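You operate a simulated robot arm through the tools that you are given. There is no shell and no other tool.

You run a simulated robot arm. Do the job below in one go: nothing can be reset, and whatever is moved stays where it is left.

JOB
Lighten the red paint in the white pot with cream paint to the line, then stir.
Fine: lid on the bench, tin back on its spot, stir smooth with the orange paddle and slot it back; none spilt; the other pot stays as it is. Set down upright: cream paint tin.

The check looks at the end state, three seconds after you hand in, the way a careful person would. Anything else that was tipped, shoved, dropped, spilled or broken makes it a failure. Lids that push on must go on centred and level and be pressed home; caps that screw on are set level and turned clockwise until they are tight.

ROBOT AND FRAMES
A 6-joint arm with a two-finger gripper, fixed in place. Base frame: the origin is on the floor under the middle of its stand, x ahead of it, y to its left, z up; the work surface is at about z = 0.8. Lengths are in m, angles in degrees, forces in N, time in s.
It reaches about 1.417 m from its shoulder. Its first joint turns from -166.0 to 166.0 degrees. Payload 3.43 kg.
The tool frame sits at the grasp point between the pads (the TCP): z along the fingers, y along the line on which they close. The tips reach 0.02 m beyond it. The gripper opens to 0.19 m; its body begins 0.248 m behind the TCP.
Orientation is that of the tool frame in the base frame, as a unit quaternion [x, y, z, w]. With the fingers straight down and closing along the base's y, the tool's x points along the base's -x, its y along +y and its z along -z.

CONTROLS
- The arm moves only by the tool apply_moves. Its argument "commands" is a list of rows, each a list of 2 entries, a list of its own where there are three numbers: the shift along the tool's x, y, z in m, then the turn, a rotation vector about the tool's x, y, z in degrees. In form: [[[x, y, z], [ax, ay, az]], ...]. A call has 1 to 20 rows; each row is the pose to reach, as a shift and turn from the pose commanded when the call began, along the tool's axes at that moment. "hand" is the gripper command, from -1 (fully open) to 1 (shut), values between in proportion, set as the call begins (left out, the last holds). A row lasts 0.2 s, in which the tool goes at most 0.05 m and 8.6 degrees; a call with a longer step from one row to the next is refused whole, and so is a gripper value outside its range. Where a pose cannot be reached the arm comes as near as it can. A force on the tool above 40 N (or 10 N above the force at the start of the call, whichever is more), or a blocked arm, ends the call early, and 0.2 s more pass. Each finger travels about 0.153 m/s and halts on what it meets, pressing with about 22 N; the grip force reading is that of the motor and also rises with nothing between the fingers. The clock runs only during rows and for 0.2 s after the last one: add rows that repeat a pose to give the fingers time. It gives the time, the measured TCP pose, the force on the tool (base axes), the opening and the grip force at its end, in the units of the frame above (readings bear some noise), with the torque about the TCP (base axes, N m) and any sound that the robot's microphone picked up.
- Cameras (640 x 400 px; columns grow to the right, rows downward): "scene" is fixed at [0.2214, 0.5001, 1.4639]; the picture's right is [-0.91, -0.41, 0.00], its down [-0.21, 0.48, -0.85] and it looks along [0.35, -0.78, -0.52] (base axes); focal length 321 px, centre (320, 200). "wrist" rides on the gripper at [0.07, -0.008, -0.288] in the tool frame; the picture's right is [0.12, 0.99, 0.00], its down [-0.96, 0.12, -0.25] and it looks along [-0.25, 0.03, 0.97] (tool axes); focal length 261 px, centre (320, 200). There is no depth. A picture from a camera that has moved, and an enlarged one, comes with that camera's place and axes in the base frame and with its lens.
- get_image(camera): a new picture of that camera. No time passes.
- move_column(by): moves the trunk up (or, below 0, down) by that many m; the arm rides with it, the base frame stays. It gives what a move gives, with no picture.
- zoom(camera, box): a new picture of the part [left, top, right, bottom] of that camera's present view, enlarged. No time passes.
- finish_job(): hands the job in; it is judged then, once.

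Places have to be worked out from the pictures, the camera data and where the tool is seen. Open the gripper and draw the arm clear of the work before you hand the job in, unless the task says otherwise.

The tools are called as name(argument=value, ...) on one line, values as JSON. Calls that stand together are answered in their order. apply_moves: Moves the arm, as the interface text tells. Its arguments: {"type":"object","properties":{"commands":{"type":"array","items":{"type":"array"}},"hand":{"type":"number"}},"required":["commands"]} The other tools are called the same way: move_column (by) moves the trunk up or down; get_image (camera) takes a picture; zoom (camera, box) takes an enlarged picture of a part of a camera's view; finish_job () hands the job in.

At the start:

```text
clock: 0.0
ee_pos: [0.577, -0.3805, 1.1878]
tool_rot: [0.0, 1.0, 0.0, 0.0]
contact_force: [1.3, 0.5, 0.1]
ft_torque: [-0.01, 0.02, -0.01]
grip_width: 0.19
finger_force: 0.2
trunk travel left (down, up): [-0.3, 0.14]
```

scene: 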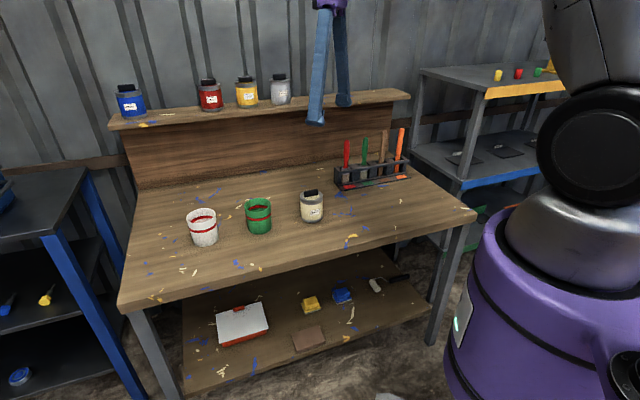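
wrist: 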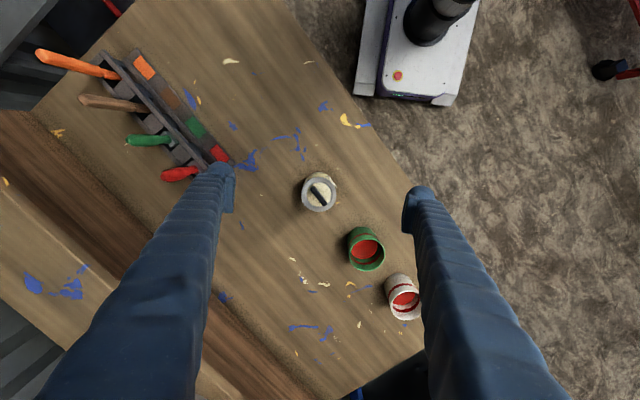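

I'll begin by looking closer at the pots, the tin and the paddle rack.

zoom(camera="scene", box=[170, 170, 350, 270])

zoom(camera="scene", box=[310, 110, 450, 210])

zoom(camera="wrist", box=[270, 150, 450, 340])

zoom(camera="wrist", box=[20, 30, 260, 200])

```text
3.56 times, centred on (260, 220) of scene
camera zoom: at [0.2214, 0.5001, 1.4639], right [-0.91, -0.41, 0.0], down [-0.21, 0.48, -0.85], along [0.35, -0.78, -0.52], focal length 1141 px, centre (533, 129)
```

zoom: 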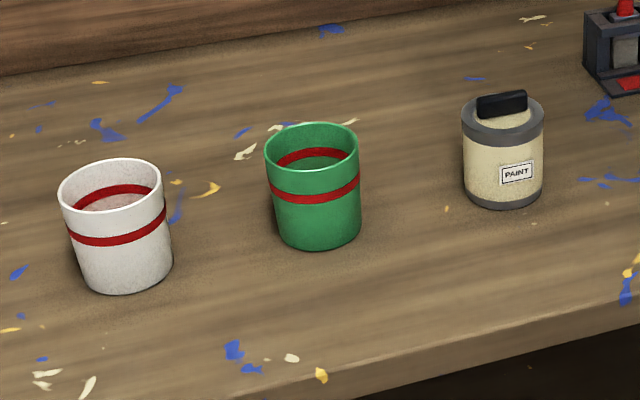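

```text
4.00 times, centred on (380, 160) of scene
camera zoom: at [0.2214, 0.5001, 1.4639], right [-0.91, -0.41, 0.0], down [-0.21, 0.48, -0.85], along [0.35, -0.78, -0.52], focal length 1284 px, centre (80, 360)
```

zoom: 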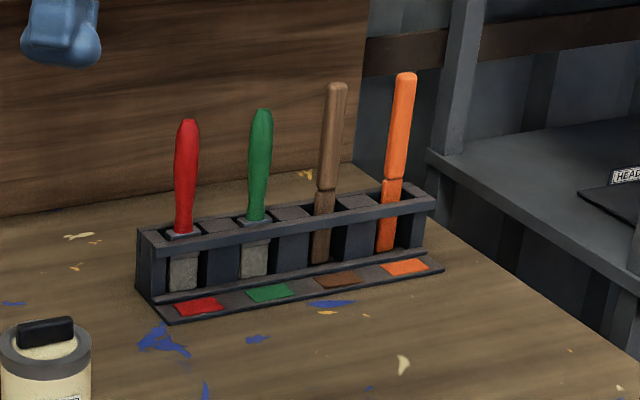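

```text
2.11 times, centred on (360, 245) of wrist
camera zoom: at [0.507, -0.3886, 1.4752], right [-0.12, 0.99, 0.0], down [0.96, 0.12, 0.25], along [0.25, 0.03, -0.97], focal length 549 px, centre (236, 105)
```

zoom: 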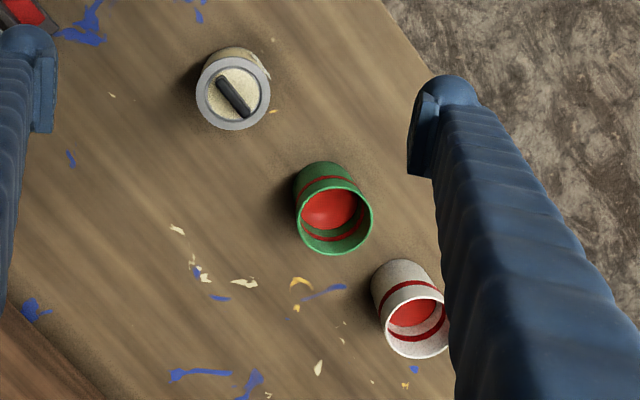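

```text
2.35 times, centred on (140, 115) of wrist
camera zoom: at [0.507, -0.3886, 1.4752], right [-0.12, 0.99, 0.0], down [0.96, 0.12, 0.25], along [0.25, 0.03, -0.97], focal length 613 px, centre (744, 400)
```

zoom: 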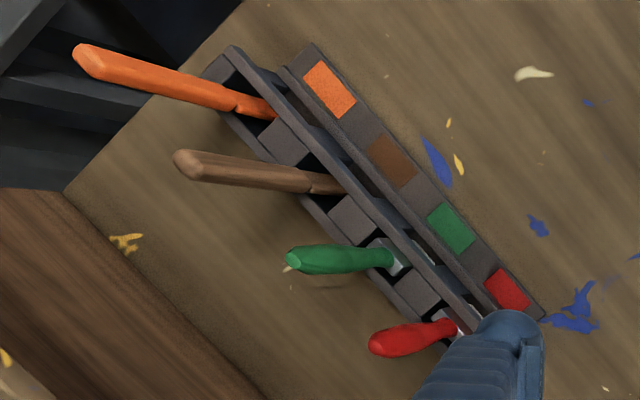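

The tin has a dark bar handle on its lid. I'll zoom in harder to see the lid, the lines inside the pots and the shape of the paddle.

zoom(camera="scene", box=[290, 180, 338, 230])

zoom(camera="scene", box=[180, 200, 228, 250])

zoom(camera="wrist", box=[295, 165, 345, 215])

zoom(camera="scene", box=[375, 120, 435, 190])

```text
8.00 times, centred on (314, 205) of scene
camera zoom: at [0.2214, 0.5001, 1.4639], right [-0.91, -0.41, 0.0], down [-0.21, 0.48, -0.85], along [0.35, -0.78, -0.52], focal length 2567 px, centre (368, 160)
```

zoom: 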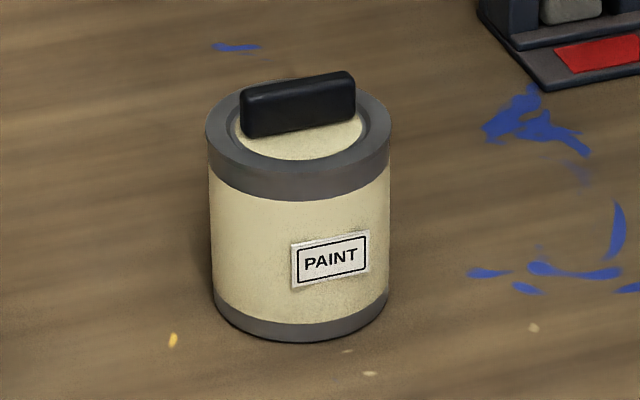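

```text
8.00 times, centred on (204, 225) of scene
camera zoom: at [0.2214, 0.5001, 1.4639], right [-0.91, -0.41, 0.0], down [-0.21, 0.48, -0.85], along [0.35, -0.78, -0.52], focal length 2567 px, centre (1248, 0)
```

zoom: 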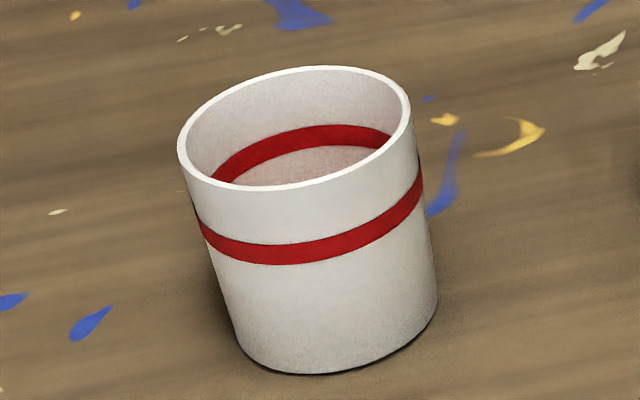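

```text
8.00 times, centred on (320, 190) of wrist
camera zoom: at [0.507, -0.3886, 1.4752], right [-0.12, 0.99, 0.0], down [0.96, 0.12, 0.25], along [0.25, 0.03, -0.97], focal length 2085 px, centre (320, 280)
```

zoom: 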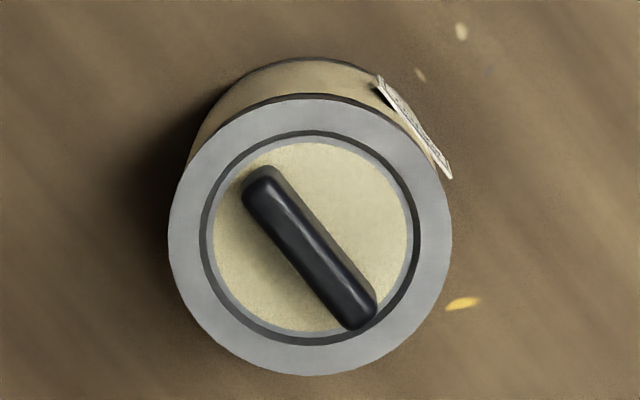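

```text
5.71 times, centred on (405, 155) of scene
camera zoom: at [0.2214, 0.5001, 1.4639], right [-0.91, -0.41, 0.0], down [-0.21, 0.48, -0.85], along [0.35, -0.78, -0.52], focal length 1834 px, centre (-166, 457)
```

zoom: 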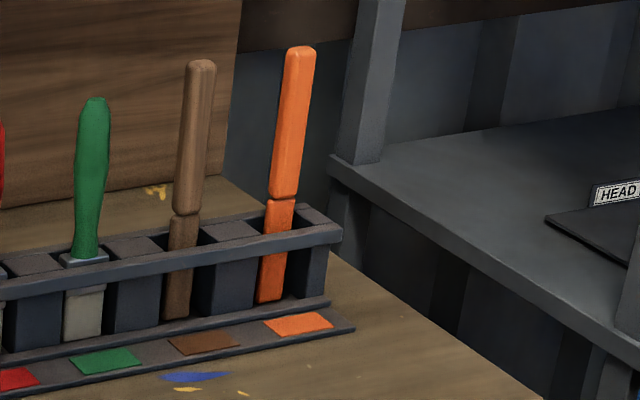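

I judge the tin to be at about (0.648, -0.374), with its ring at z≈0.893 and a handle bar running roughly along (0.72, 0.69). I'll turn the gripper so it closes across the bar and hover above the tin.

apply_moves(commands=[[[-0.012, 0.001, 0.02], [0, 0, -7.3]], [[-0.024, 0.002, 0.045], [0, 0, -14.6]], [[-0.036, 0.003, 0.07], [0, 0, -22]], [[-0.048, 0.004, 0.095], [0, 0, -29.3]], [[-0.06, 0.005, 0.12], [0, 0, -36.6]], [[-0.0705, 0.0065, 0.138], [0, 0, -44]], [[-0.0705, 0.0065, 0.138], [0, 0, -44]]], hand=-1)

get_image(camera="wrist")

get_image(camera="scene")

```text
clock: 1.6
ee_pos: [0.6478, -0.373, 1.0512]
tool_rot: [-0.375, 0.927, 0.0, 0.0]
contact_force: [-0.4, 0.2, 0.1]
ft_torque: [0.01, -0.04, -0.01]
grip_width: 0.19
finger_force: 0.1
trunk travel left (down, up): [-0.3, 0.14]
```

```text
taken
camera wrist: at [0.6034, -0.4288, 1.338], right [-0.78, 0.63, 0.0], down [0.61, 0.75, 0.25], along [0.16, 0.19, -0.97], focal length 261 px, centre (320, 200)
```

wrist: 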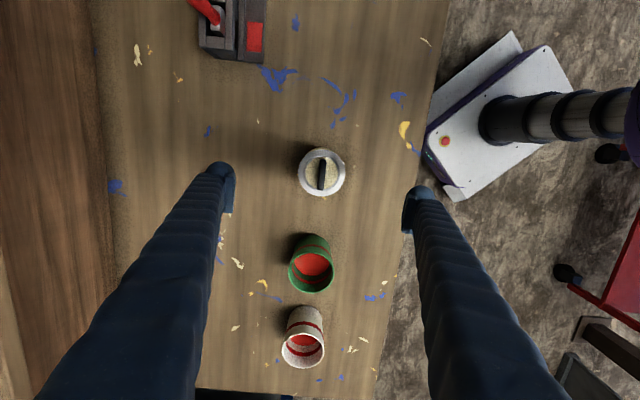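

```text
taken
```

scene: 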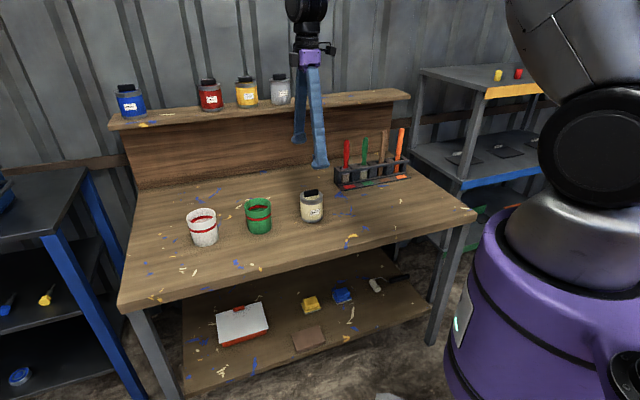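

Now the wrist view is aligned with the bench. I'll zoom in on the tin and the fingers to refine the bar position.

zoom(camera="wrist", box=[290, 140, 354, 204])

zoom(camera="wrist", box=[270, 225, 350, 375])

zoom(camera="scene", box=[260, 110, 360, 240])

```text
6.25 times, centred on (322, 172) of wrist
camera zoom: at [0.6034, -0.4288, 1.338], right [-0.78, 0.63, 0.0], down [0.61, 0.75, 0.25], along [0.16, 0.19, -0.97], focal length 1629 px, centre (308, 375)
```

zoom: 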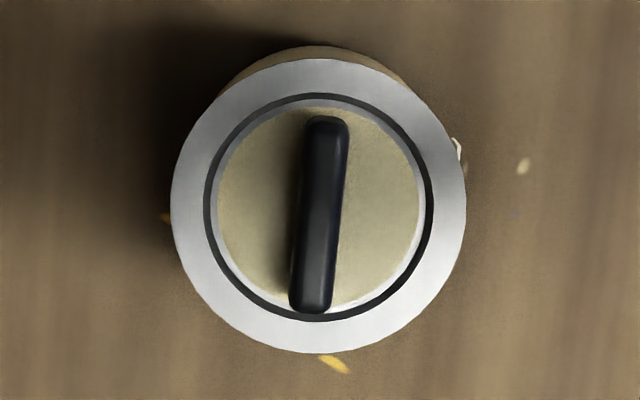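

```text
2.67 times, centred on (310, 300) of wrist
camera zoom: at [0.6034, -0.4288, 1.338], right [-0.78, 0.63, 0.0], down [0.61, 0.75, 0.25], along [0.16, 0.19, -0.97], focal length 695 px, centre (347, -67)
```

zoom: 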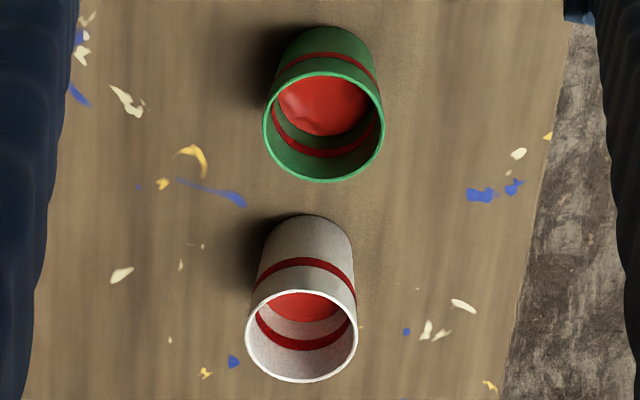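

```text
3.08 times, centred on (310, 175) of scene
camera zoom: at [0.2214, 0.5001, 1.4639], right [-0.91, -0.41, 0.0], down [-0.21, 0.48, -0.85], along [0.35, -0.78, -0.52], focal length 987 px, centre (351, 277)
```

zoom: 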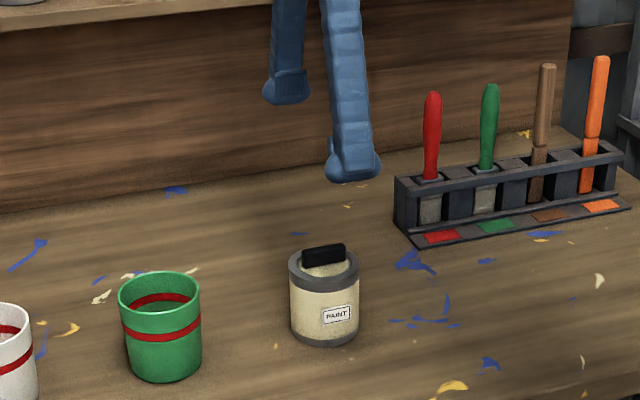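

The bar centre is about 4 mm in tool x and 3 mm in tool y from my axis. I'll centre on it, partly close the gripper and go down to just above the handle.

apply_moves(commands=[[[0.002, 0.002, 0.03], [0, 0, 0]], [[0.004, 0.003, 0.06], [0, 0, 0]], [[0.0045, 0.003, 0.09], [0, 0, 0]], [[0.0045, 0.003, 0.11], [0, 0, 0]], [[0.0045, 0.003, 0.11], [0, 0, 0]]], hand=0.35)

zoom(camera="wrist", box=[260, 100, 380, 220])

zoom(camera="scene", box=[280, 160, 344, 230])

```text
clock: 2.8
ee_pos: [0.6436, -0.3739, 0.9388]
tool_rot: [-0.374, 0.927, 0.0, 0.0]
contact_force: [0.1, -0.1, -0.5]
ft_torque: [0.0, 0.04, -0.02]
grip_width: 0.0616
finger_force: 0.1
trunk travel left (down, up): [-0.3, 0.14]
```

```text
3.33 times, centred on (320, 160) of wrist
camera zoom: at [0.5983, -0.4287, 1.2277], right [-0.78, 0.63, 0.0], down [0.61, 0.75, 0.25], along [0.16, 0.19, -0.97], focal length 869 px, centre (320, 333)
```

zoom: 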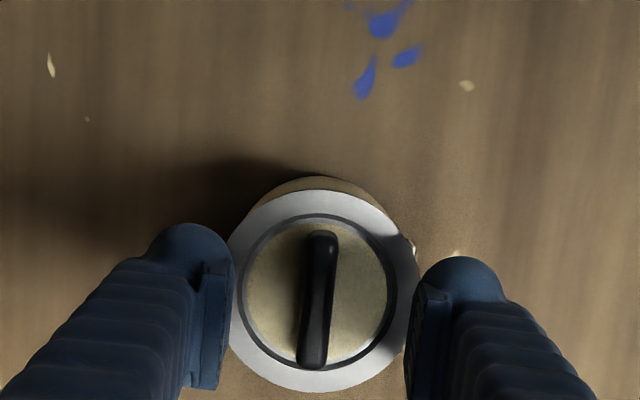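

```text
5.71 times, centred on (312, 195) of scene
camera zoom: at [0.2214, 0.5001, 1.4639], right [-0.91, -0.41, 0.0], down [-0.21, 0.48, -0.85], along [0.35, -0.78, -0.52], focal length 1834 px, centre (366, 229)
```

zoom: 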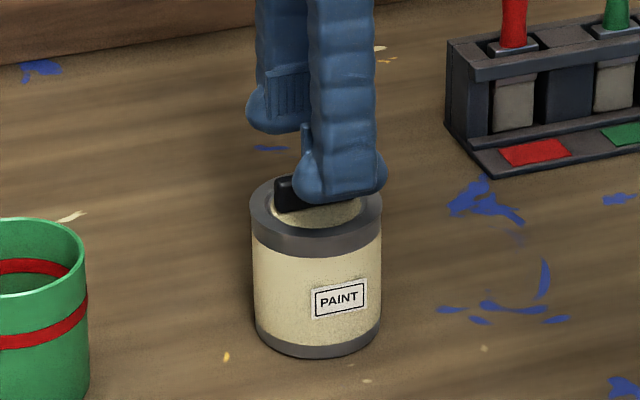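

The bar is centred between the pads to within a millimetre or two. I'll go down about 21 mm so the tips sit just above the lid disc, then close on the bar.

apply_moves(commands=[[[0.001, 0, 0.01], [0, 0, 0]], [[0.001, 0, 0.018], [0, 0, 0]], [[0.001, 0, 0.021], [0, 0, 0]], [[0.001, 0, 0.021], [0, 0, 0]]])

apply_moves(commands=[[[0, 0, 0], [0, 0, 0]], [[0, 0, 0], [0, 0, 0]], [[0, 0, 0], [0, 0, 0]], [[0, 0, 0], [0, 0, 0]]], hand=1)

zoom(camera="scene", box=[280, 160, 344, 230])

zoom(camera="wrist", box=[260, 100, 380, 220])

```text
clock: 3.8
ee_pos: [0.6422, -0.3756, 0.9185]
tool_rot: [-0.375, 0.927, 0.0, 0.0]
contact_force: [0.6, -0.1, 0.7]
ft_torque: [0.01, 0.03, 0.02]
grip_width: 0.0616
finger_force: 0.1
trunk travel left (down, up): [-0.3, 0.14]
```

```text
clock: 4.8
ee_pos: [0.6417, -0.3755, 0.919]
tool_rot: [-0.374, 0.927, 0.0, 0.0]
contact_force: [0.1, -0.8, 0.1]
ft_torque: [-0.03, 0.01, 0.01]
grip_width: 0.0108
finger_force: 21.8
trunk travel left (down, up): [-0.3, 0.14]
heard: snap
```

```text
5.71 times, centred on (312, 195) of scene
camera zoom: at [0.2214, 0.5001, 1.4639], right [-0.91, -0.41, 0.0], down [-0.21, 0.48, -0.85], along [0.35, -0.78, -0.52], focal length 1834 px, centre (366, 229)
```

zoom: 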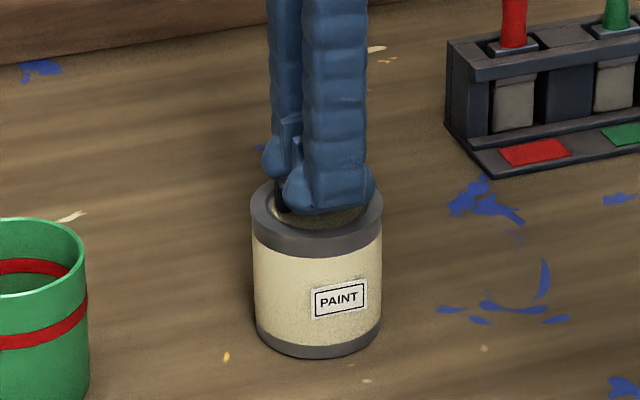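

```text
3.33 times, centred on (320, 160) of wrist
camera zoom: at [0.5971, -0.4299, 1.2062], right [-0.78, 0.63, 0.0], down [0.61, 0.75, 0.25], along [0.16, 0.19, -0.97], focal length 869 px, centre (320, 333)
```

zoom: 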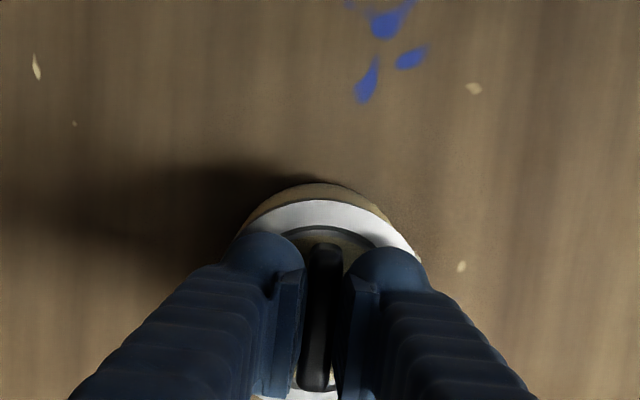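

The bar is held at an opening of 10.8 mm and I heard a snap. I'll lift gently and watch the force to see whether the lid pulls out or brings the tin along.

apply_moves(commands=[[[0, 0, -0.003], [0, 0, 0]], [[0, 0, -0.006], [0, 0, 0]], [[0, 0, -0.009], [0, 0, 0]]])

zoom(camera="scene", box=[280, 160, 344, 230])

```text
clock: 5.6
ee_pos: [0.6412, -0.3739, 0.9284]
tool_rot: [-0.375, 0.927, 0.0, 0.0]
contact_force: [0.9, -0.5, 0.7]
ft_torque: [0.01, -0.01, 0.0]
grip_width: 0.0106
finger_force: 21.8
trunk travel left (down, up): [-0.3, 0.14]
```

```text
5.71 times, centred on (312, 195) of scene
camera zoom: at [0.2214, 0.5001, 1.4639], right [-0.91, -0.41, 0.0], down [-0.21, 0.48, -0.85], along [0.35, -0.78, -0.52], focal length 1834 px, centre (366, 229)
```

zoom: 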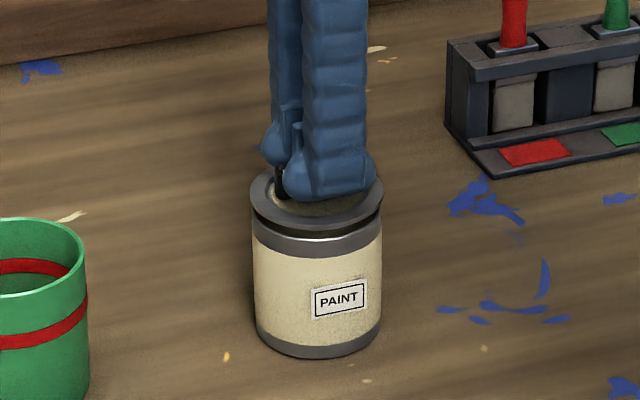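

The lid lifts off freely and the tin stays put. I'll raise it straight up, well clear, and look inside the tin.

apply_moves(commands=[[[0, 0, -0.02], [0, 0, 0]], [[0, 0, -0.045], [0, 0, 0]], [[0, 0, -0.07], [0, 0, 0]], [[0, 0, -0.095], [0, 0, 0]], [[0, 0, -0.095], [0, 0, 0]]])

zoom(camera="scene", box=[270, 130, 354, 230])

get_image(camera="wrist")

```text
clock: 6.8
ee_pos: [0.6429, -0.3742, 1.0229]
tool_rot: [-0.374, 0.927, 0.001, -0.001]
contact_force: [0.7, 0.3, -0.8]
ft_torque: [-0.02, 0.0, 0.02]
grip_width: 0.0103
finger_force: 22.1
trunk travel left (down, up): [-0.3, 0.14]
```

```text
4.00 times, centred on (312, 180) of scene
camera zoom: at [0.2214, 0.5001, 1.4639], right [-0.91, -0.41, 0.0], down [-0.21, 0.48, -0.85], along [0.35, -0.78, -0.52], focal length 1284 px, centre (352, 280)
```

zoom: 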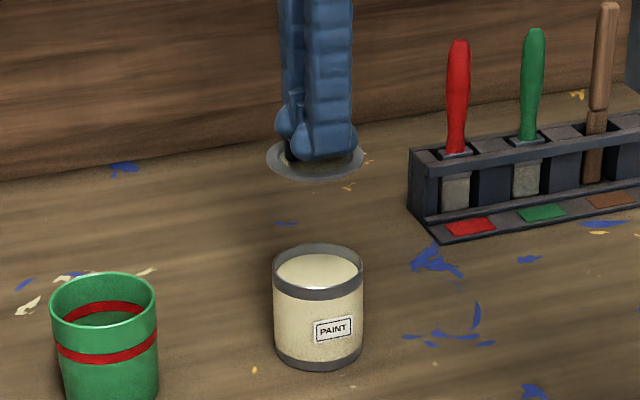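

```text
taken
camera wrist: at [0.5977, -0.4296, 1.3103], right [-0.78, 0.63, 0.0], down [0.61, 0.75, 0.25], along [0.15, 0.19, -0.97], focal length 261 px, centre (320, 200)
```

wrist: 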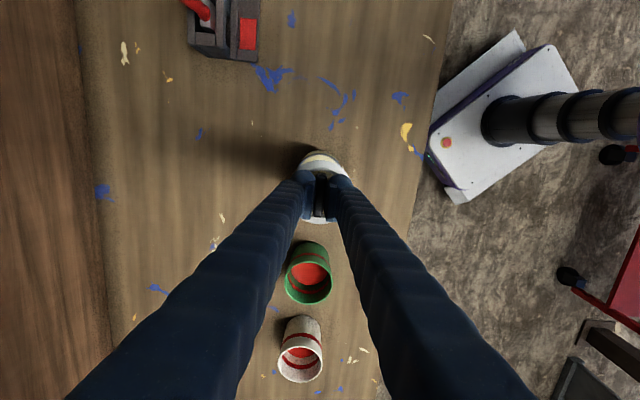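

The tin is nearly full of cream paint and stayed in place. I'll carry the lid along the bench to a clear spot near (0.508, -0.482), then lower it.

apply_moves(commands=[[[0.03, 0.003, 0], [0, 0, 0]], [[0.065, 0.006, 0], [0, 0, 0]], [[0.1, 0.009, 0], [0, 0, 0]], [[0.135, 0.012, 0], [0, 0, 0]], [[0.16, 0.015, 0.02], [0, 0, 0]], [[0.172, 0.016, 0.05], [0, 0, 0]], [[0.172, 0.016, 0.085], [0, 0, 0]], [[0.172, 0.016, 0.12], [0, 0, 0]], [[0.172, 0.016, 0.14], [0, 0, 0]], [[0.172, 0.016, 0.14], [0, 0, 0]]])

zoom(camera="scene", box=[300, 130, 400, 230])

get_image(camera="wrist")

```text
clock: 9.0
ee_pos: [0.507, -0.4826, 0.8834]
tool_rot: [-0.374, 0.927, -0.001, 0.0]
contact_force: [0.7, 0.1, -0.8]
ft_torque: [-0.01, -0.03, 0.02]
grip_width: 0.0106
finger_force: 21.8
trunk travel left (down, up): [-0.3, 0.14]
```

```text
4.00 times, centred on (350, 180) of scene
camera zoom: at [0.2214, 0.5001, 1.4639], right [-0.91, -0.41, 0.0], down [-0.21, 0.48, -0.85], along [0.35, -0.78, -0.52], focal length 1284 px, centre (200, 280)
```

zoom: 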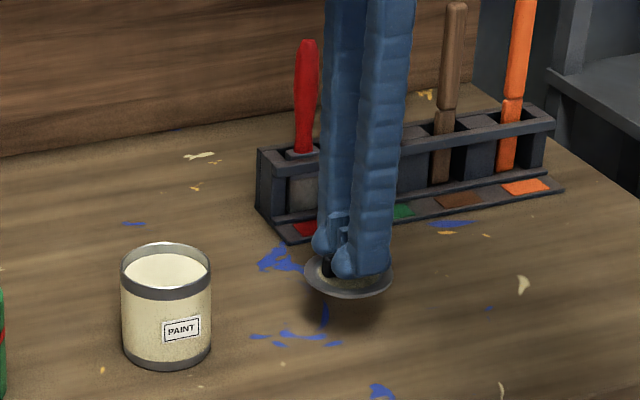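

```text
taken
camera wrist: at [0.4619, -0.5374, 1.171], right [-0.78, 0.63, 0.0], down [0.61, 0.75, 0.25], along [0.16, 0.19, -0.97], focal length 261 px, centre (320, 200)
```

wrist: 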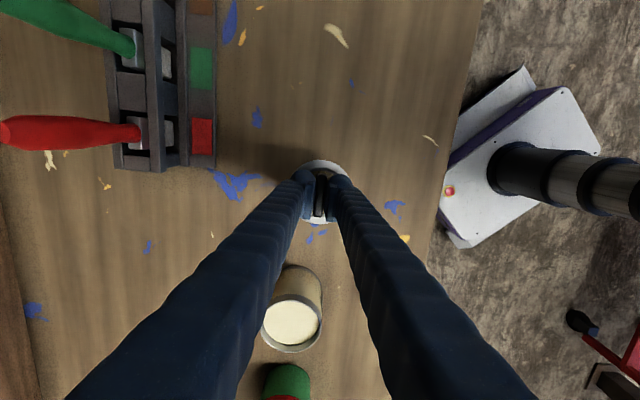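

The lid hovers level with clear bench below it. I'll lower it in small steps and watch for contact force.

apply_moves(commands=[[[0, 0, 0.008], [0, 0, 0]], [[0, 0, 0.016], [0, 0, 0]], [[0, 0, 0.024], [0, 0, 0]], [[0, 0, 0.03], [0, 0, 0]]])

zoom(camera="scene", box=[320, 160, 380, 220])

```text
clock: 10.0
ee_pos: [0.5068, -0.4834, 0.8521]
tool_rot: [-0.374, 0.927, 0.0, 0.0]
contact_force: [0.6, 0.6, -0.1]
ft_torque: [-0.01, 0.04, -0.03]
grip_width: 0.0105
finger_force: 22.1
trunk travel left (down, up): [-0.3, 0.14]
```

```text
6.67 times, centred on (350, 190) of scene
camera zoom: at [0.2214, 0.5001, 1.4639], right [-0.91, -0.41, 0.0], down [-0.21, 0.48, -0.85], along [0.35, -0.78, -0.52], focal length 2139 px, centre (120, 267)
```

zoom: 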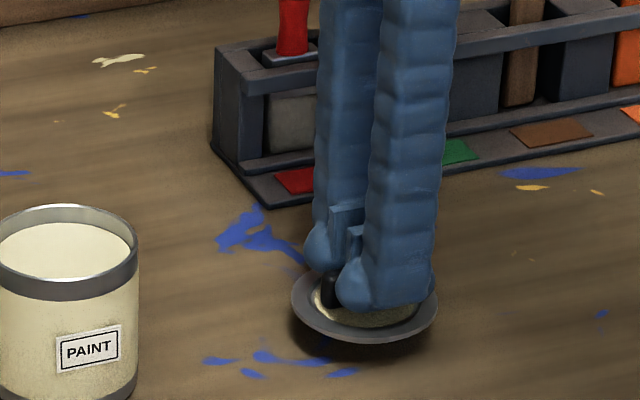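

There's no contact yet at TCP z 0.852. I'll keep lowering in small steps.

apply_moves(commands=[[[0, 0, 0.003], [0, 0, 0]], [[0, 0, 0.006], [0, 0, 0]]])

apply_moves(commands=[[[0, 0, 0.003], [0, 0, 0]], [[0, 0, 0.006], [0, 0, 0]]])

zoom(camera="scene", box=[320, 160, 380, 220])

```text
clock: 10.6
ee_pos: [0.5071, -0.4837, 0.8473]
tool_rot: [-0.375, 0.927, -0.001, 0.0]
contact_force: [-0.5, -0.2, 0.5]
ft_torque: [0.02, -0.03, -0.02]
grip_width: 0.0106
finger_force: 22.2
trunk travel left (down, up): [-0.3, 0.14]
```

```text
clock: 11.2
ee_pos: [0.5075, -0.4826, 0.8407]
tool_rot: [-0.375, 0.927, -0.001, 0.0]
contact_force: [0.3, -0.9, 0.2]
ft_torque: [0.05, 0.02, 0.01]
grip_width: 0.0108
finger_force: 22.0
trunk travel left (down, up): [-0.3, 0.14]
```

```text
6.67 times, centred on (350, 190) of scene
camera zoom: at [0.2214, 0.5001, 1.4639], right [-0.91, -0.41, 0.0], down [-0.21, 0.48, -0.85], along [0.35, -0.78, -0.52], focal length 2139 px, centre (120, 267)
```

zoom: 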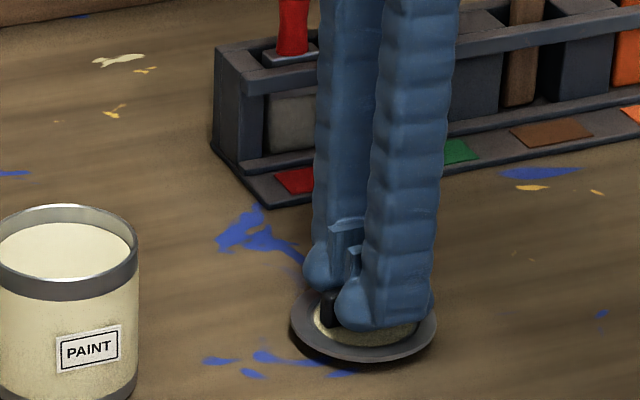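

Still no contact, but the shadow is close. I'll go in smaller steps.

apply_moves(commands=[[[0, 0, 0.002], [0, 0, 0]], [[0, 0, 0.003], [0, 0, 0]]])

apply_moves(commands=[[[0, 0, 0.002], [0, 0, 0]], [[0, 0, 0.003], [0, 0, 0]]])

zoom(camera="scene", box=[320, 160, 380, 220])

```text
clock: 11.8
ee_pos: [0.5076, -0.4828, 0.8375]
tool_rot: [-0.374, 0.927, 0.0, -0.001]
contact_force: [0.6, 0.5, 0.8]
ft_torque: [-0.02, -0.01, 0.03]
grip_width: 0.0104
finger_force: 21.7
trunk travel left (down, up): [-0.3, 0.14]
```

```text
clock: 12.4
ee_pos: [0.5069, -0.4825, 0.8363]
tool_rot: [-0.375, 0.927, 0.0, 0.0]
contact_force: [-0.1, -0.9, -0.6]
ft_torque: [0.01, 0.0, 0.02]
grip_width: 0.0104
finger_force: 21.8
trunk travel left (down, up): [-0.3, 0.14]
```

```text
6.67 times, centred on (350, 190) of scene
camera zoom: at [0.2214, 0.5001, 1.4639], right [-0.91, -0.41, 0.0], down [-0.21, 0.48, -0.85], along [0.35, -0.78, -0.52], focal length 2139 px, centre (120, 267)
```

zoom: 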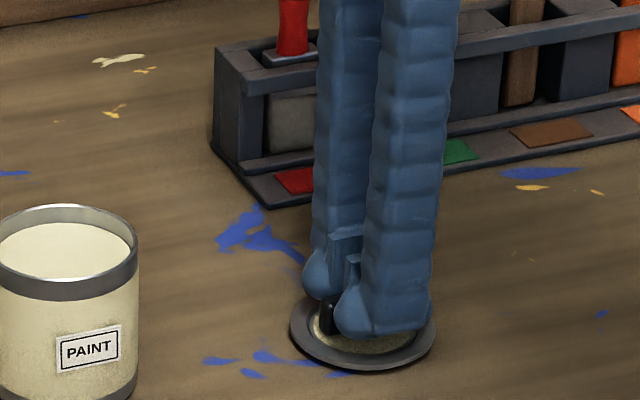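

The lid looks nearly flush. A further couple of millimetres should show contact.

apply_moves(commands=[[[0, 0, 0.001], [0, 0, 0]], [[0, 0, 0.002], [0, 0, 0]]])

apply_moves(commands=[[[0, 0, 0.001], [0, 0, 0]], [[0, 0, 0.002], [0, 0, 0]]])

zoom(camera="scene", box=[320, 160, 380, 220])

```text
clock: 13.0
ee_pos: [0.5074, -0.4834, 0.8323]
tool_rot: [-0.374, 0.927, -0.001, 0.0]
contact_force: [-0.2, 0.2, -0.4]
ft_torque: [-0.02, -0.01, -0.02]
grip_width: 0.0104
finger_force: 22.4
trunk travel left (down, up): [-0.3, 0.14]
```

```text
clock: 13.6
ee_pos: [0.5075, -0.4827, 0.8311]
tool_rot: [-0.375, 0.927, 0.0, 0.0]
contact_force: [0.4, -0.5, -0.7]
ft_torque: [-0.01, -0.02, 0.03]
grip_width: 0.0104
finger_force: 22.1
trunk travel left (down, up): [-0.3, 0.14]
```

```text
6.67 times, centred on (350, 190) of scene
camera zoom: at [0.2214, 0.5001, 1.4639], right [-0.91, -0.41, 0.0], down [-0.21, 0.48, -0.85], along [0.35, -0.78, -0.52], focal length 2139 px, centre (120, 267)
```

zoom: 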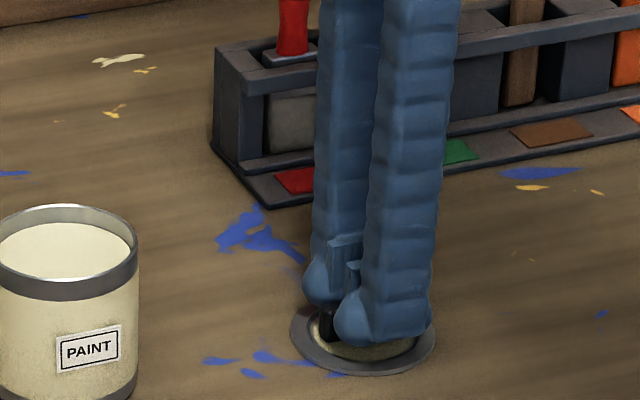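

There's still no force and only a sliver of shadow. I'll lower in 1.5 mm steps.

apply_moves(commands=[[[0, 0, 0.001], [0, 0, 0]], [[0, 0, 0.0015], [0, 0, 0]]])

apply_moves(commands=[[[0, 0, 0.001], [0, 0, 0]], [[0, 0, 0.0015], [0, 0, 0]]])

zoom(camera="scene", box=[330, 180, 370, 220])

```text
clock: 14.2
ee_pos: [0.5059, -0.4822, 0.8294]
tool_rot: [-0.374, 0.927, -0.001, 0.001]
contact_force: [-1.3, -0.5, 3.9]
ft_torque: [0.01, -0.05, -0.03]
grip_width: 0.0103
finger_force: 21.9
trunk travel left (down, up): [-0.3, 0.14]
```

```text
clock: 14.8
ee_pos: [0.507, -0.4816, 0.8302]
tool_rot: [-0.375, 0.927, 0.0, 0.0]
contact_force: [-0.2, 2.6, 22.6]
ft_torque: [0.07, -0.01, 0.0]
grip_width: 0.0105
finger_force: 22.1
trunk travel left (down, up): [-0.3, 0.14]
```

```text
10.00 times, centred on (350, 200) of scene
camera zoom: at [0.2214, 0.5001, 1.4639], right [-0.91, -0.41, 0.0], down [-0.21, 0.48, -0.85], along [0.35, -0.78, -0.52], focal length 3209 px, centre (20, 200)
```

zoom: 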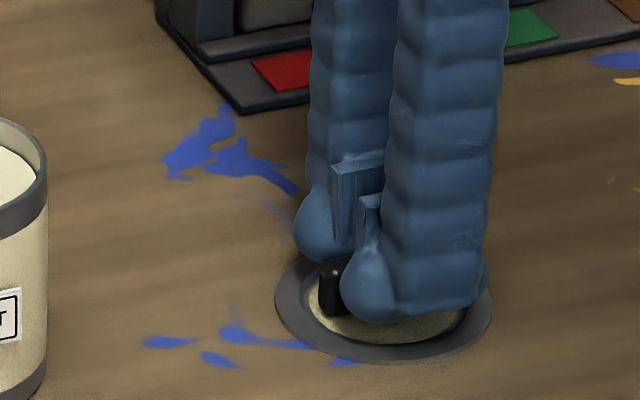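

Contact reads 22 N, so the lid is flat on the bench. I'll ease up a millimetre, open the fingers and lift straight away.

apply_moves(commands=[[[0, 0, -0.0015], [0, 0, 0]], [[0, 0, -0.0015], [0, 0, 0]]])

apply_moves(commands=[[[0, 0, 0], [0, 0, 0]], [[0, 0, 0], [0, 0, 0]], [[0, 0, 0], [0, 0, 0]]], hand=0.5)

apply_moves(commands=[[[0, 0, -0.02], [0, 0, 0]], [[0, 0, -0.05], [0, 0, 0]], [[0, 0, -0.09], [0, 0, 0]], [[0, 0, -0.13], [0, 0, 0]], [[0, 0, -0.17], [0, 0, 0]], [[0, 0, -0.2], [0, 0, 0]], [[0, 0, -0.2], [0, 0, 0]]])

zoom(camera="scene", box=[280, 130, 380, 230])

get_image(camera="wrist")

```text
clock: 15.4
ee_pos: [0.5064, -0.4832, 0.8297]
tool_rot: [-0.375, 0.927, 0.0, 0.0]
contact_force: [3.4, 0.3, 10.5]
ft_torque: [0.0, -0.06, -0.02]
grip_width: 0.0104
finger_force: 22.3
trunk travel left (down, up): [-0.3, 0.14]
```

```text
clock: 16.2
ee_pos: [0.5068, -0.4836, 0.8286]
tool_rot: [-0.375, 0.927, 0.0, 0.0]
contact_force: [0.8, 0.2, 0.1]
ft_torque: [-0.01, -0.02, -0.03]
grip_width: 0.0475
finger_force: 0.1
trunk travel left (down, up): [-0.3, 0.14]
```

```text
clock: 17.8
ee_pos: [0.5076, -0.4815, 1.0297]
tool_rot: [-0.375, 0.927, 0.001, 0.0]
contact_force: [0.0, 0.3, -1.0]
ft_torque: [-0.05, 0.02, 0.0]
grip_width: 0.0476
finger_force: 0.0
trunk travel left (down, up): [-0.3, 0.14]
```

```text
4.00 times, centred on (330, 180) of scene
camera zoom: at [0.2214, 0.5001, 1.4639], right [-0.91, -0.41, 0.0], down [-0.21, 0.48, -0.85], along [0.35, -0.78, -0.52], focal length 1284 px, centre (280, 280)
```

zoom: 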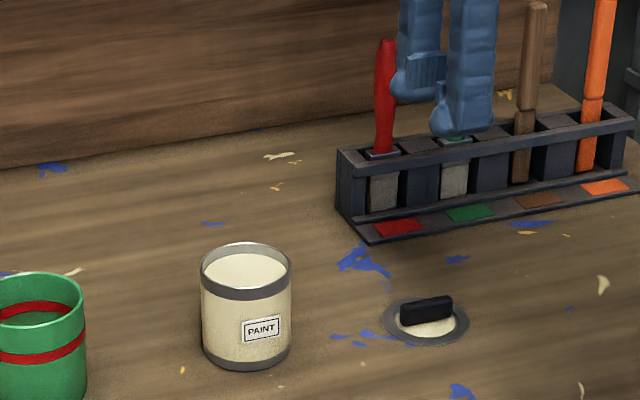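

```text
taken
camera wrist: at [0.4629, -0.5371, 1.3175], right [-0.78, 0.63, 0.0], down [0.61, 0.75, 0.25], along [0.16, 0.19, -0.97], focal length 261 px, centre (320, 200)
```

wrist: 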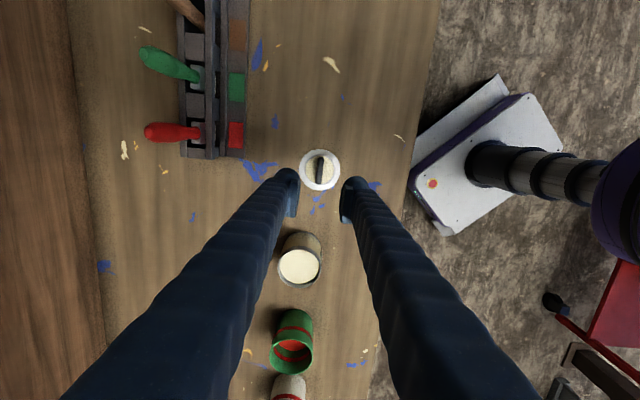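

The lid rests flat on the bench with its handle up. Next I'll open the gripper, turn it so it closes along base x with the camera toward -y, and hover over the tin ready to grip its body.

apply_moves(commands=[[[-0.0286, -0.003, 0], [0, 0, -7.7]], [[-0.057, -0.006, 0], [0, 0, -15.4]], [[-0.0857, -0.009, 0], [0, 0, -23]], [[-0.114, -0.012, 0], [0, 0, -30.6]], [[-0.143, -0.015, 0], [0, 0, -38.3]], [[-0.1714, -0.0175, 0], [0, 0, -46]], [[-0.1714, -0.0175, 0], [0, 0, -46]]], hand=-0.6)

get_image(camera="wrist")

get_image(camera="scene")

```text
clock: 19.4
ee_pos: [0.6431, -0.3756, 1.0282]
tool_rot: [0.708, -0.706, -0.001, 0.001]
contact_force: [-1.3, -0.3, -1.0]
ft_torque: [-0.03, -0.01, 0.0]
grip_width: 0.1521
finger_force: 0.1
trunk travel left (down, up): [-0.3, 0.14]
```

```text
taken
camera wrist: at [0.6514, -0.4466, 1.3169], right [-0.99, -0.12, 0.0], down [-0.12, 0.96, 0.25], along [-0.03, 0.25, -0.97], focal length 261 px, centre (320, 200)
```

wrist: 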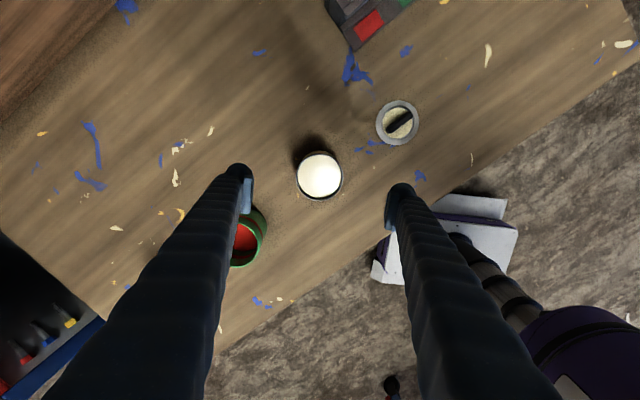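

```text
taken
```

scene: 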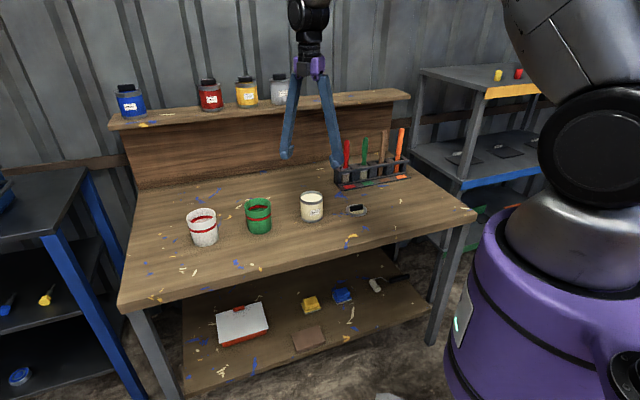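

zoom(camera="wrist", box=[284, 140, 356, 212])

```text
5.56 times, centred on (320, 176) of wrist
camera zoom: at [0.6514, -0.4466, 1.3169], right [-0.99, -0.12, 0.0], down [-0.12, 0.96, 0.25], along [-0.03, 0.25, -0.97], focal length 1448 px, centre (320, 333)
```

zoom: 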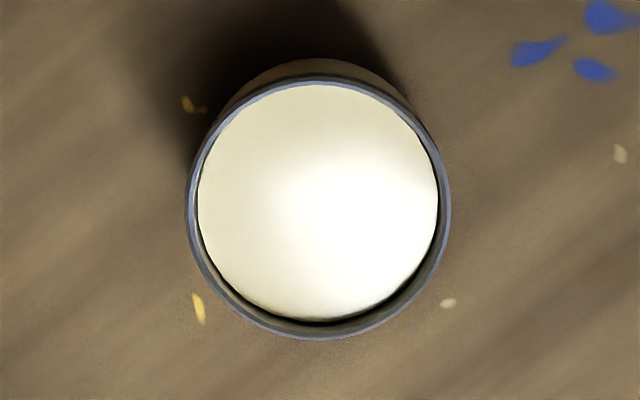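

The tin is centred under the gripper to within 2 mm, at about (0.643, -0.374). I'll descend around it to mid-height before closing.

apply_moves(commands=[[[-0.0015, 0, 0.035], [0, 0, 0]], [[-0.0015, 0, 0.07], [0, 0, 0]], [[-0.0015, 0, 0.105], [0, 0, 0]], [[-0.0015, 0, 0.14], [0, 0, 0]], [[-0.0015, 0, 0.165], [0, 0, 0]], [[-0.0015, 0, 0.183], [0, 0, 0]], [[-0.0015, 0, 0.185], [0, 0, 0]], [[-0.0015, 0, 0.185], [0, 0, 0]]])

get_image(camera="wrist")

zoom(camera="scene", box=[260, 140, 360, 240])

```text
clock: 21.2
ee_pos: [0.6425, -0.3743, 0.8448]
tool_rot: [0.707, -0.707, 0.0, 0.0]
contact_force: [-0.2, 0.7, -0.1]
ft_torque: [-0.01, 0.01, -0.02]
grip_width: 0.152
finger_force: 0.1
trunk travel left (down, up): [-0.3, 0.14]
```

```text
taken
camera wrist: at [0.6513, -0.4454, 1.1323], right [-0.99, -0.12, 0.0], down [-0.12, 0.96, 0.25], along [-0.03, 0.25, -0.97], focal length 261 px, centre (320, 200)
```

wrist: 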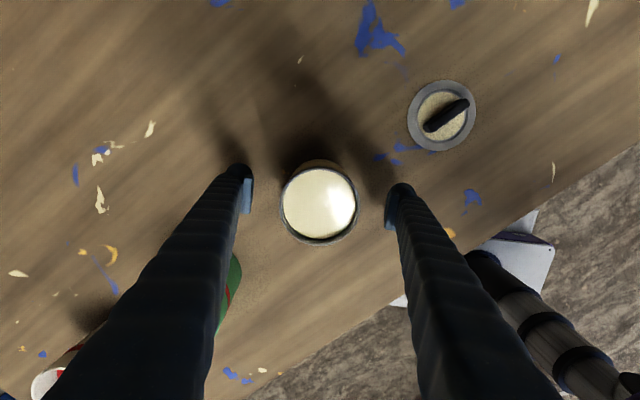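

```text
4.00 times, centred on (310, 190) of scene
camera zoom: at [0.2214, 0.5001, 1.4639], right [-0.91, -0.41, 0.0], down [-0.21, 0.48, -0.85], along [0.35, -0.78, -0.52], focal length 1284 px, centre (360, 240)
```

zoom: 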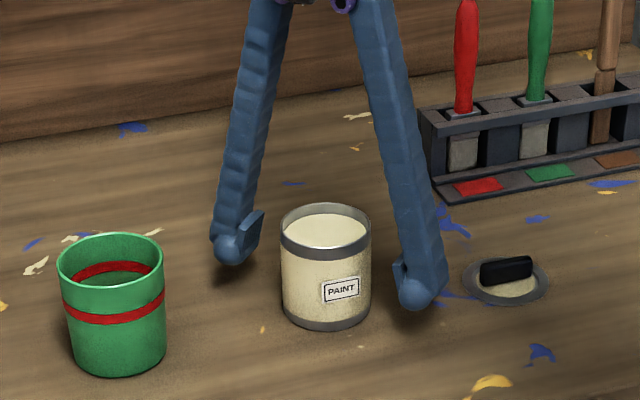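

The fingers straddle the tin evenly. I'll narrow the opening to just over the tin's width to check centring before gripping.

apply_moves(commands=[[[0, 0, 0], [0, 0, 0]], [[0, 0, 0], [0, 0, 0]], [[0, 0, 0], [0, 0, 0]]], hand=0.08)

zoom(camera="wrist", box=[250, 140, 390, 260])

zoom(camera="scene", box=[275, 170, 350, 230])

```text
clock: 22.0
ee_pos: [0.6431, -0.3742, 0.8448]
tool_rot: [0.707, -0.707, 0.0, 0.0]
contact_force: [0.5, 0.6, -0.4]
ft_torque: [0.0, 0.0, -0.05]
grip_width: 0.0872
finger_force: 0.0
trunk travel left (down, up): [-0.3, 0.14]
```

```text
3.33 times, centred on (320, 200) of wrist
camera zoom: at [0.6513, -0.4455, 1.1324], right [-0.99, -0.12, 0.0], down [-0.12, 0.96, 0.25], along [-0.03, 0.25, -0.97], focal length 869 px, centre (320, 200)
```

zoom: 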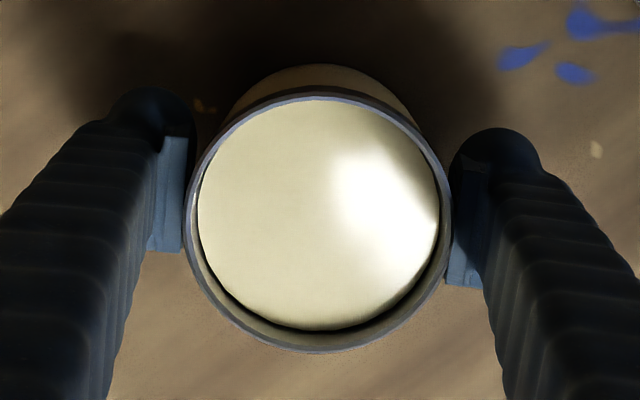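

```text
6.67 times, centred on (312, 200) of scene
camera zoom: at [0.2214, 0.5001, 1.4639], right [-0.91, -0.41, 0.0], down [-0.21, 0.48, -0.85], along [0.35, -0.78, -0.52], focal length 2139 px, centre (370, 200)
```

zoom: 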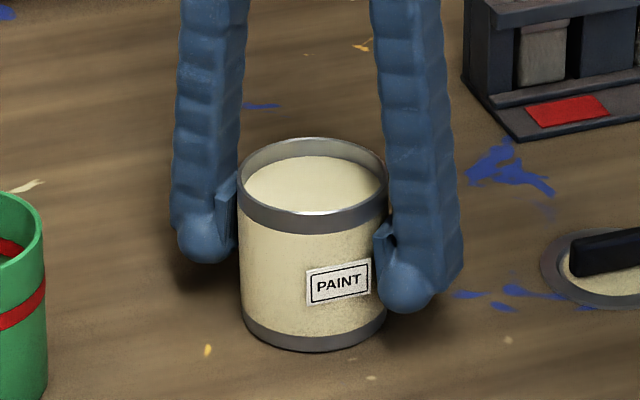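

It is well centred, with the pads a few millimetres off either side. I'm closing to grip the tin.

apply_moves(commands=[[[0, 0, 0], [0, 0, 0]], [[0, 0, 0], [0, 0, 0]], [[0, 0, 0], [0, 0, 0]]], hand=1)

apply_moves(commands=[[[0, 0, -0.003], [0, 0, 0]], [[0, 0, -0.008], [0, 0, 0]], [[0, 0, -0.015], [0, 0, 0]], [[0, 0, -0.02], [0, 0, 0]], [[0, 0, -0.02], [0, 0, 0]]])

zoom(camera="scene", box=[275, 170, 350, 230])

zoom(camera="wrist", box=[250, 140, 390, 260])

```text
clock: 22.8
ee_pos: [0.6432, -0.3766, 0.8458]
tool_rot: [-0.707, 0.708, 0.0, -0.001]
contact_force: [2.2, -0.4, 0.6]
ft_torque: [-0.02, 0.01, -0.02]
grip_width: 0.0814
finger_force: 21.9
trunk travel left (down, up): [-0.3, 0.14]
```

```text
clock: 24.0
ee_pos: [0.6443, -0.3751, 0.8646]
tool_rot: [0.708, -0.707, -0.001, 0.0]
contact_force: [0.0, 0.0, -5.5]
ft_torque: [0.03, -0.02, 0.0]
grip_width: 0.0816
finger_force: 22.1
trunk travel left (down, up): [-0.3, 0.14]
```

```text
6.67 times, centred on (312, 200) of scene
camera zoom: at [0.2214, 0.5001, 1.4639], right [-0.91, -0.41, 0.0], down [-0.21, 0.48, -0.85], along [0.35, -0.78, -0.52], focal length 2139 px, centre (370, 200)
```

zoom: 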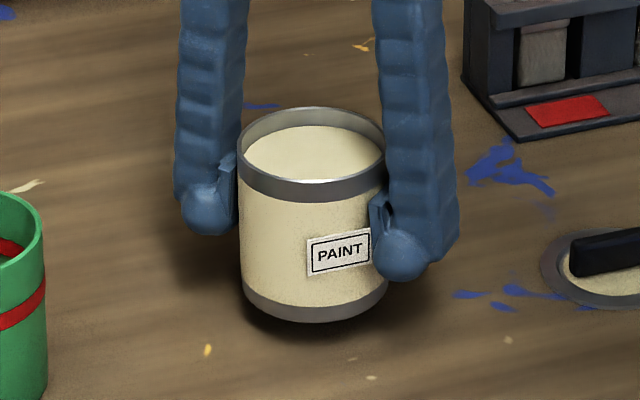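

```text
3.33 times, centred on (320, 200) of wrist
camera zoom: at [0.6512, -0.4458, 1.1515], right [-0.99, -0.12, 0.0], down [-0.12, 0.96, 0.25], along [-0.03, 0.25, -0.97], focal length 869 px, centre (320, 200)
```

zoom: 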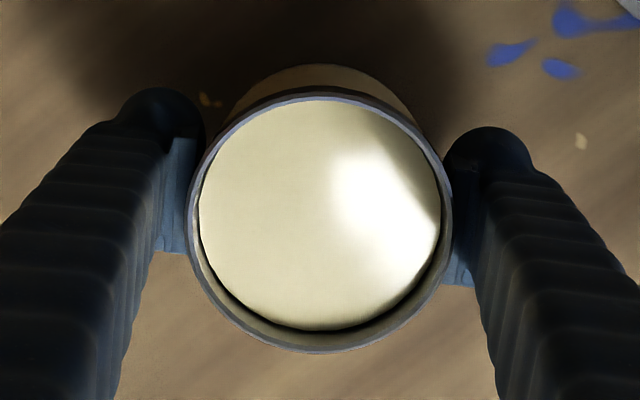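

The tin hangs upright, and its weight reads about 5.5 N. I'll lift smoothly to about z=1.0, then carry it toward a point just short of the white pot.

apply_moves(commands=[[[0, 0, -0.008], [0, 0, 0]], [[0, 0, -0.024], [0, 0, 0]], [[0, 0, -0.048], [0, 0, 0]], [[0, 0, -0.076], [0, 0, 0]], [[0, 0, -0.104], [0, 0, 0]], [[0, 0, -0.126], [0, 0, 0]], [[0, 0, -0.138], [0, 0, 0]], [[-0.003, -0.007, -0.14], [0, 0, 0]], [[-0.01, -0.022, -0.14], [0, 0, 0]], [[-0.02, -0.046, -0.14], [0, 0, 0]], [[-0.032, -0.074, -0.14], [0, 0, 0]], [[-0.045, -0.103, -0.14], [0, 0, 0]], [[-0.058, -0.132, -0.14], [0, 0, 0]], [[-0.071, -0.161, -0.14], [0, 0, 0]], [[-0.084, -0.19, -0.14], [0, 0, 0]], [[-0.096, -0.218, -0.14], [0, 0, 0]], [[-0.106, -0.242, -0.14], [0, 0, 0]], [[-0.113, -0.257, -0.14], [0, 0, 0]], [[-0.1156, -0.264, -0.14], [0, 0, 0]], [[-0.1156, -0.264, -0.14], [0, 0, 0]]])

get_image(camera="wrist")

get_image(camera="scene")

```text
clock: 28.2
ee_pos: [0.9067, -0.2608, 1.0048]
tool_rot: [-0.707, 0.707, 0.001, 0.0]
contact_force: [-0.2, 0.1, -5.1]
ft_torque: [0.0, 0.01, -0.02]
grip_width: 0.0814
finger_force: 22.4
trunk travel left (down, up): [-0.3, 0.14]
```

```text
taken
camera wrist: at [0.9154, -0.3303, 1.2912], right [-0.99, -0.12, 0.0], down [-0.12, 0.96, 0.25], along [-0.03, 0.25, -0.97], focal length 261 px, centre (320, 200)
```

wrist: 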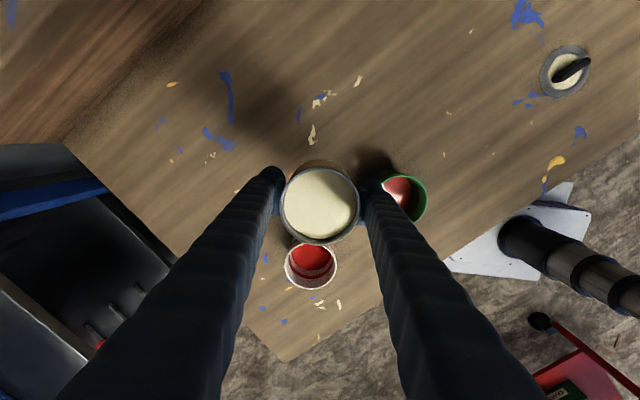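

```text
taken
```

scene: 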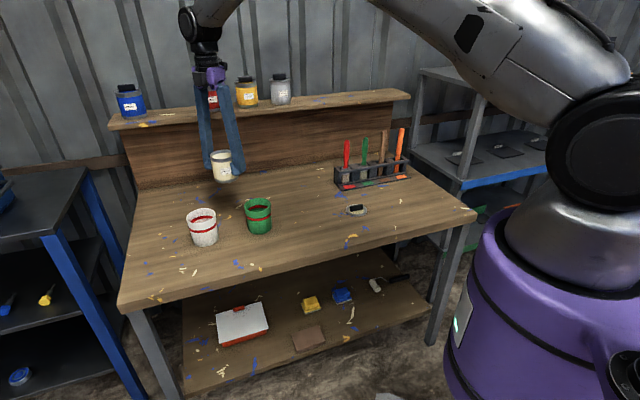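

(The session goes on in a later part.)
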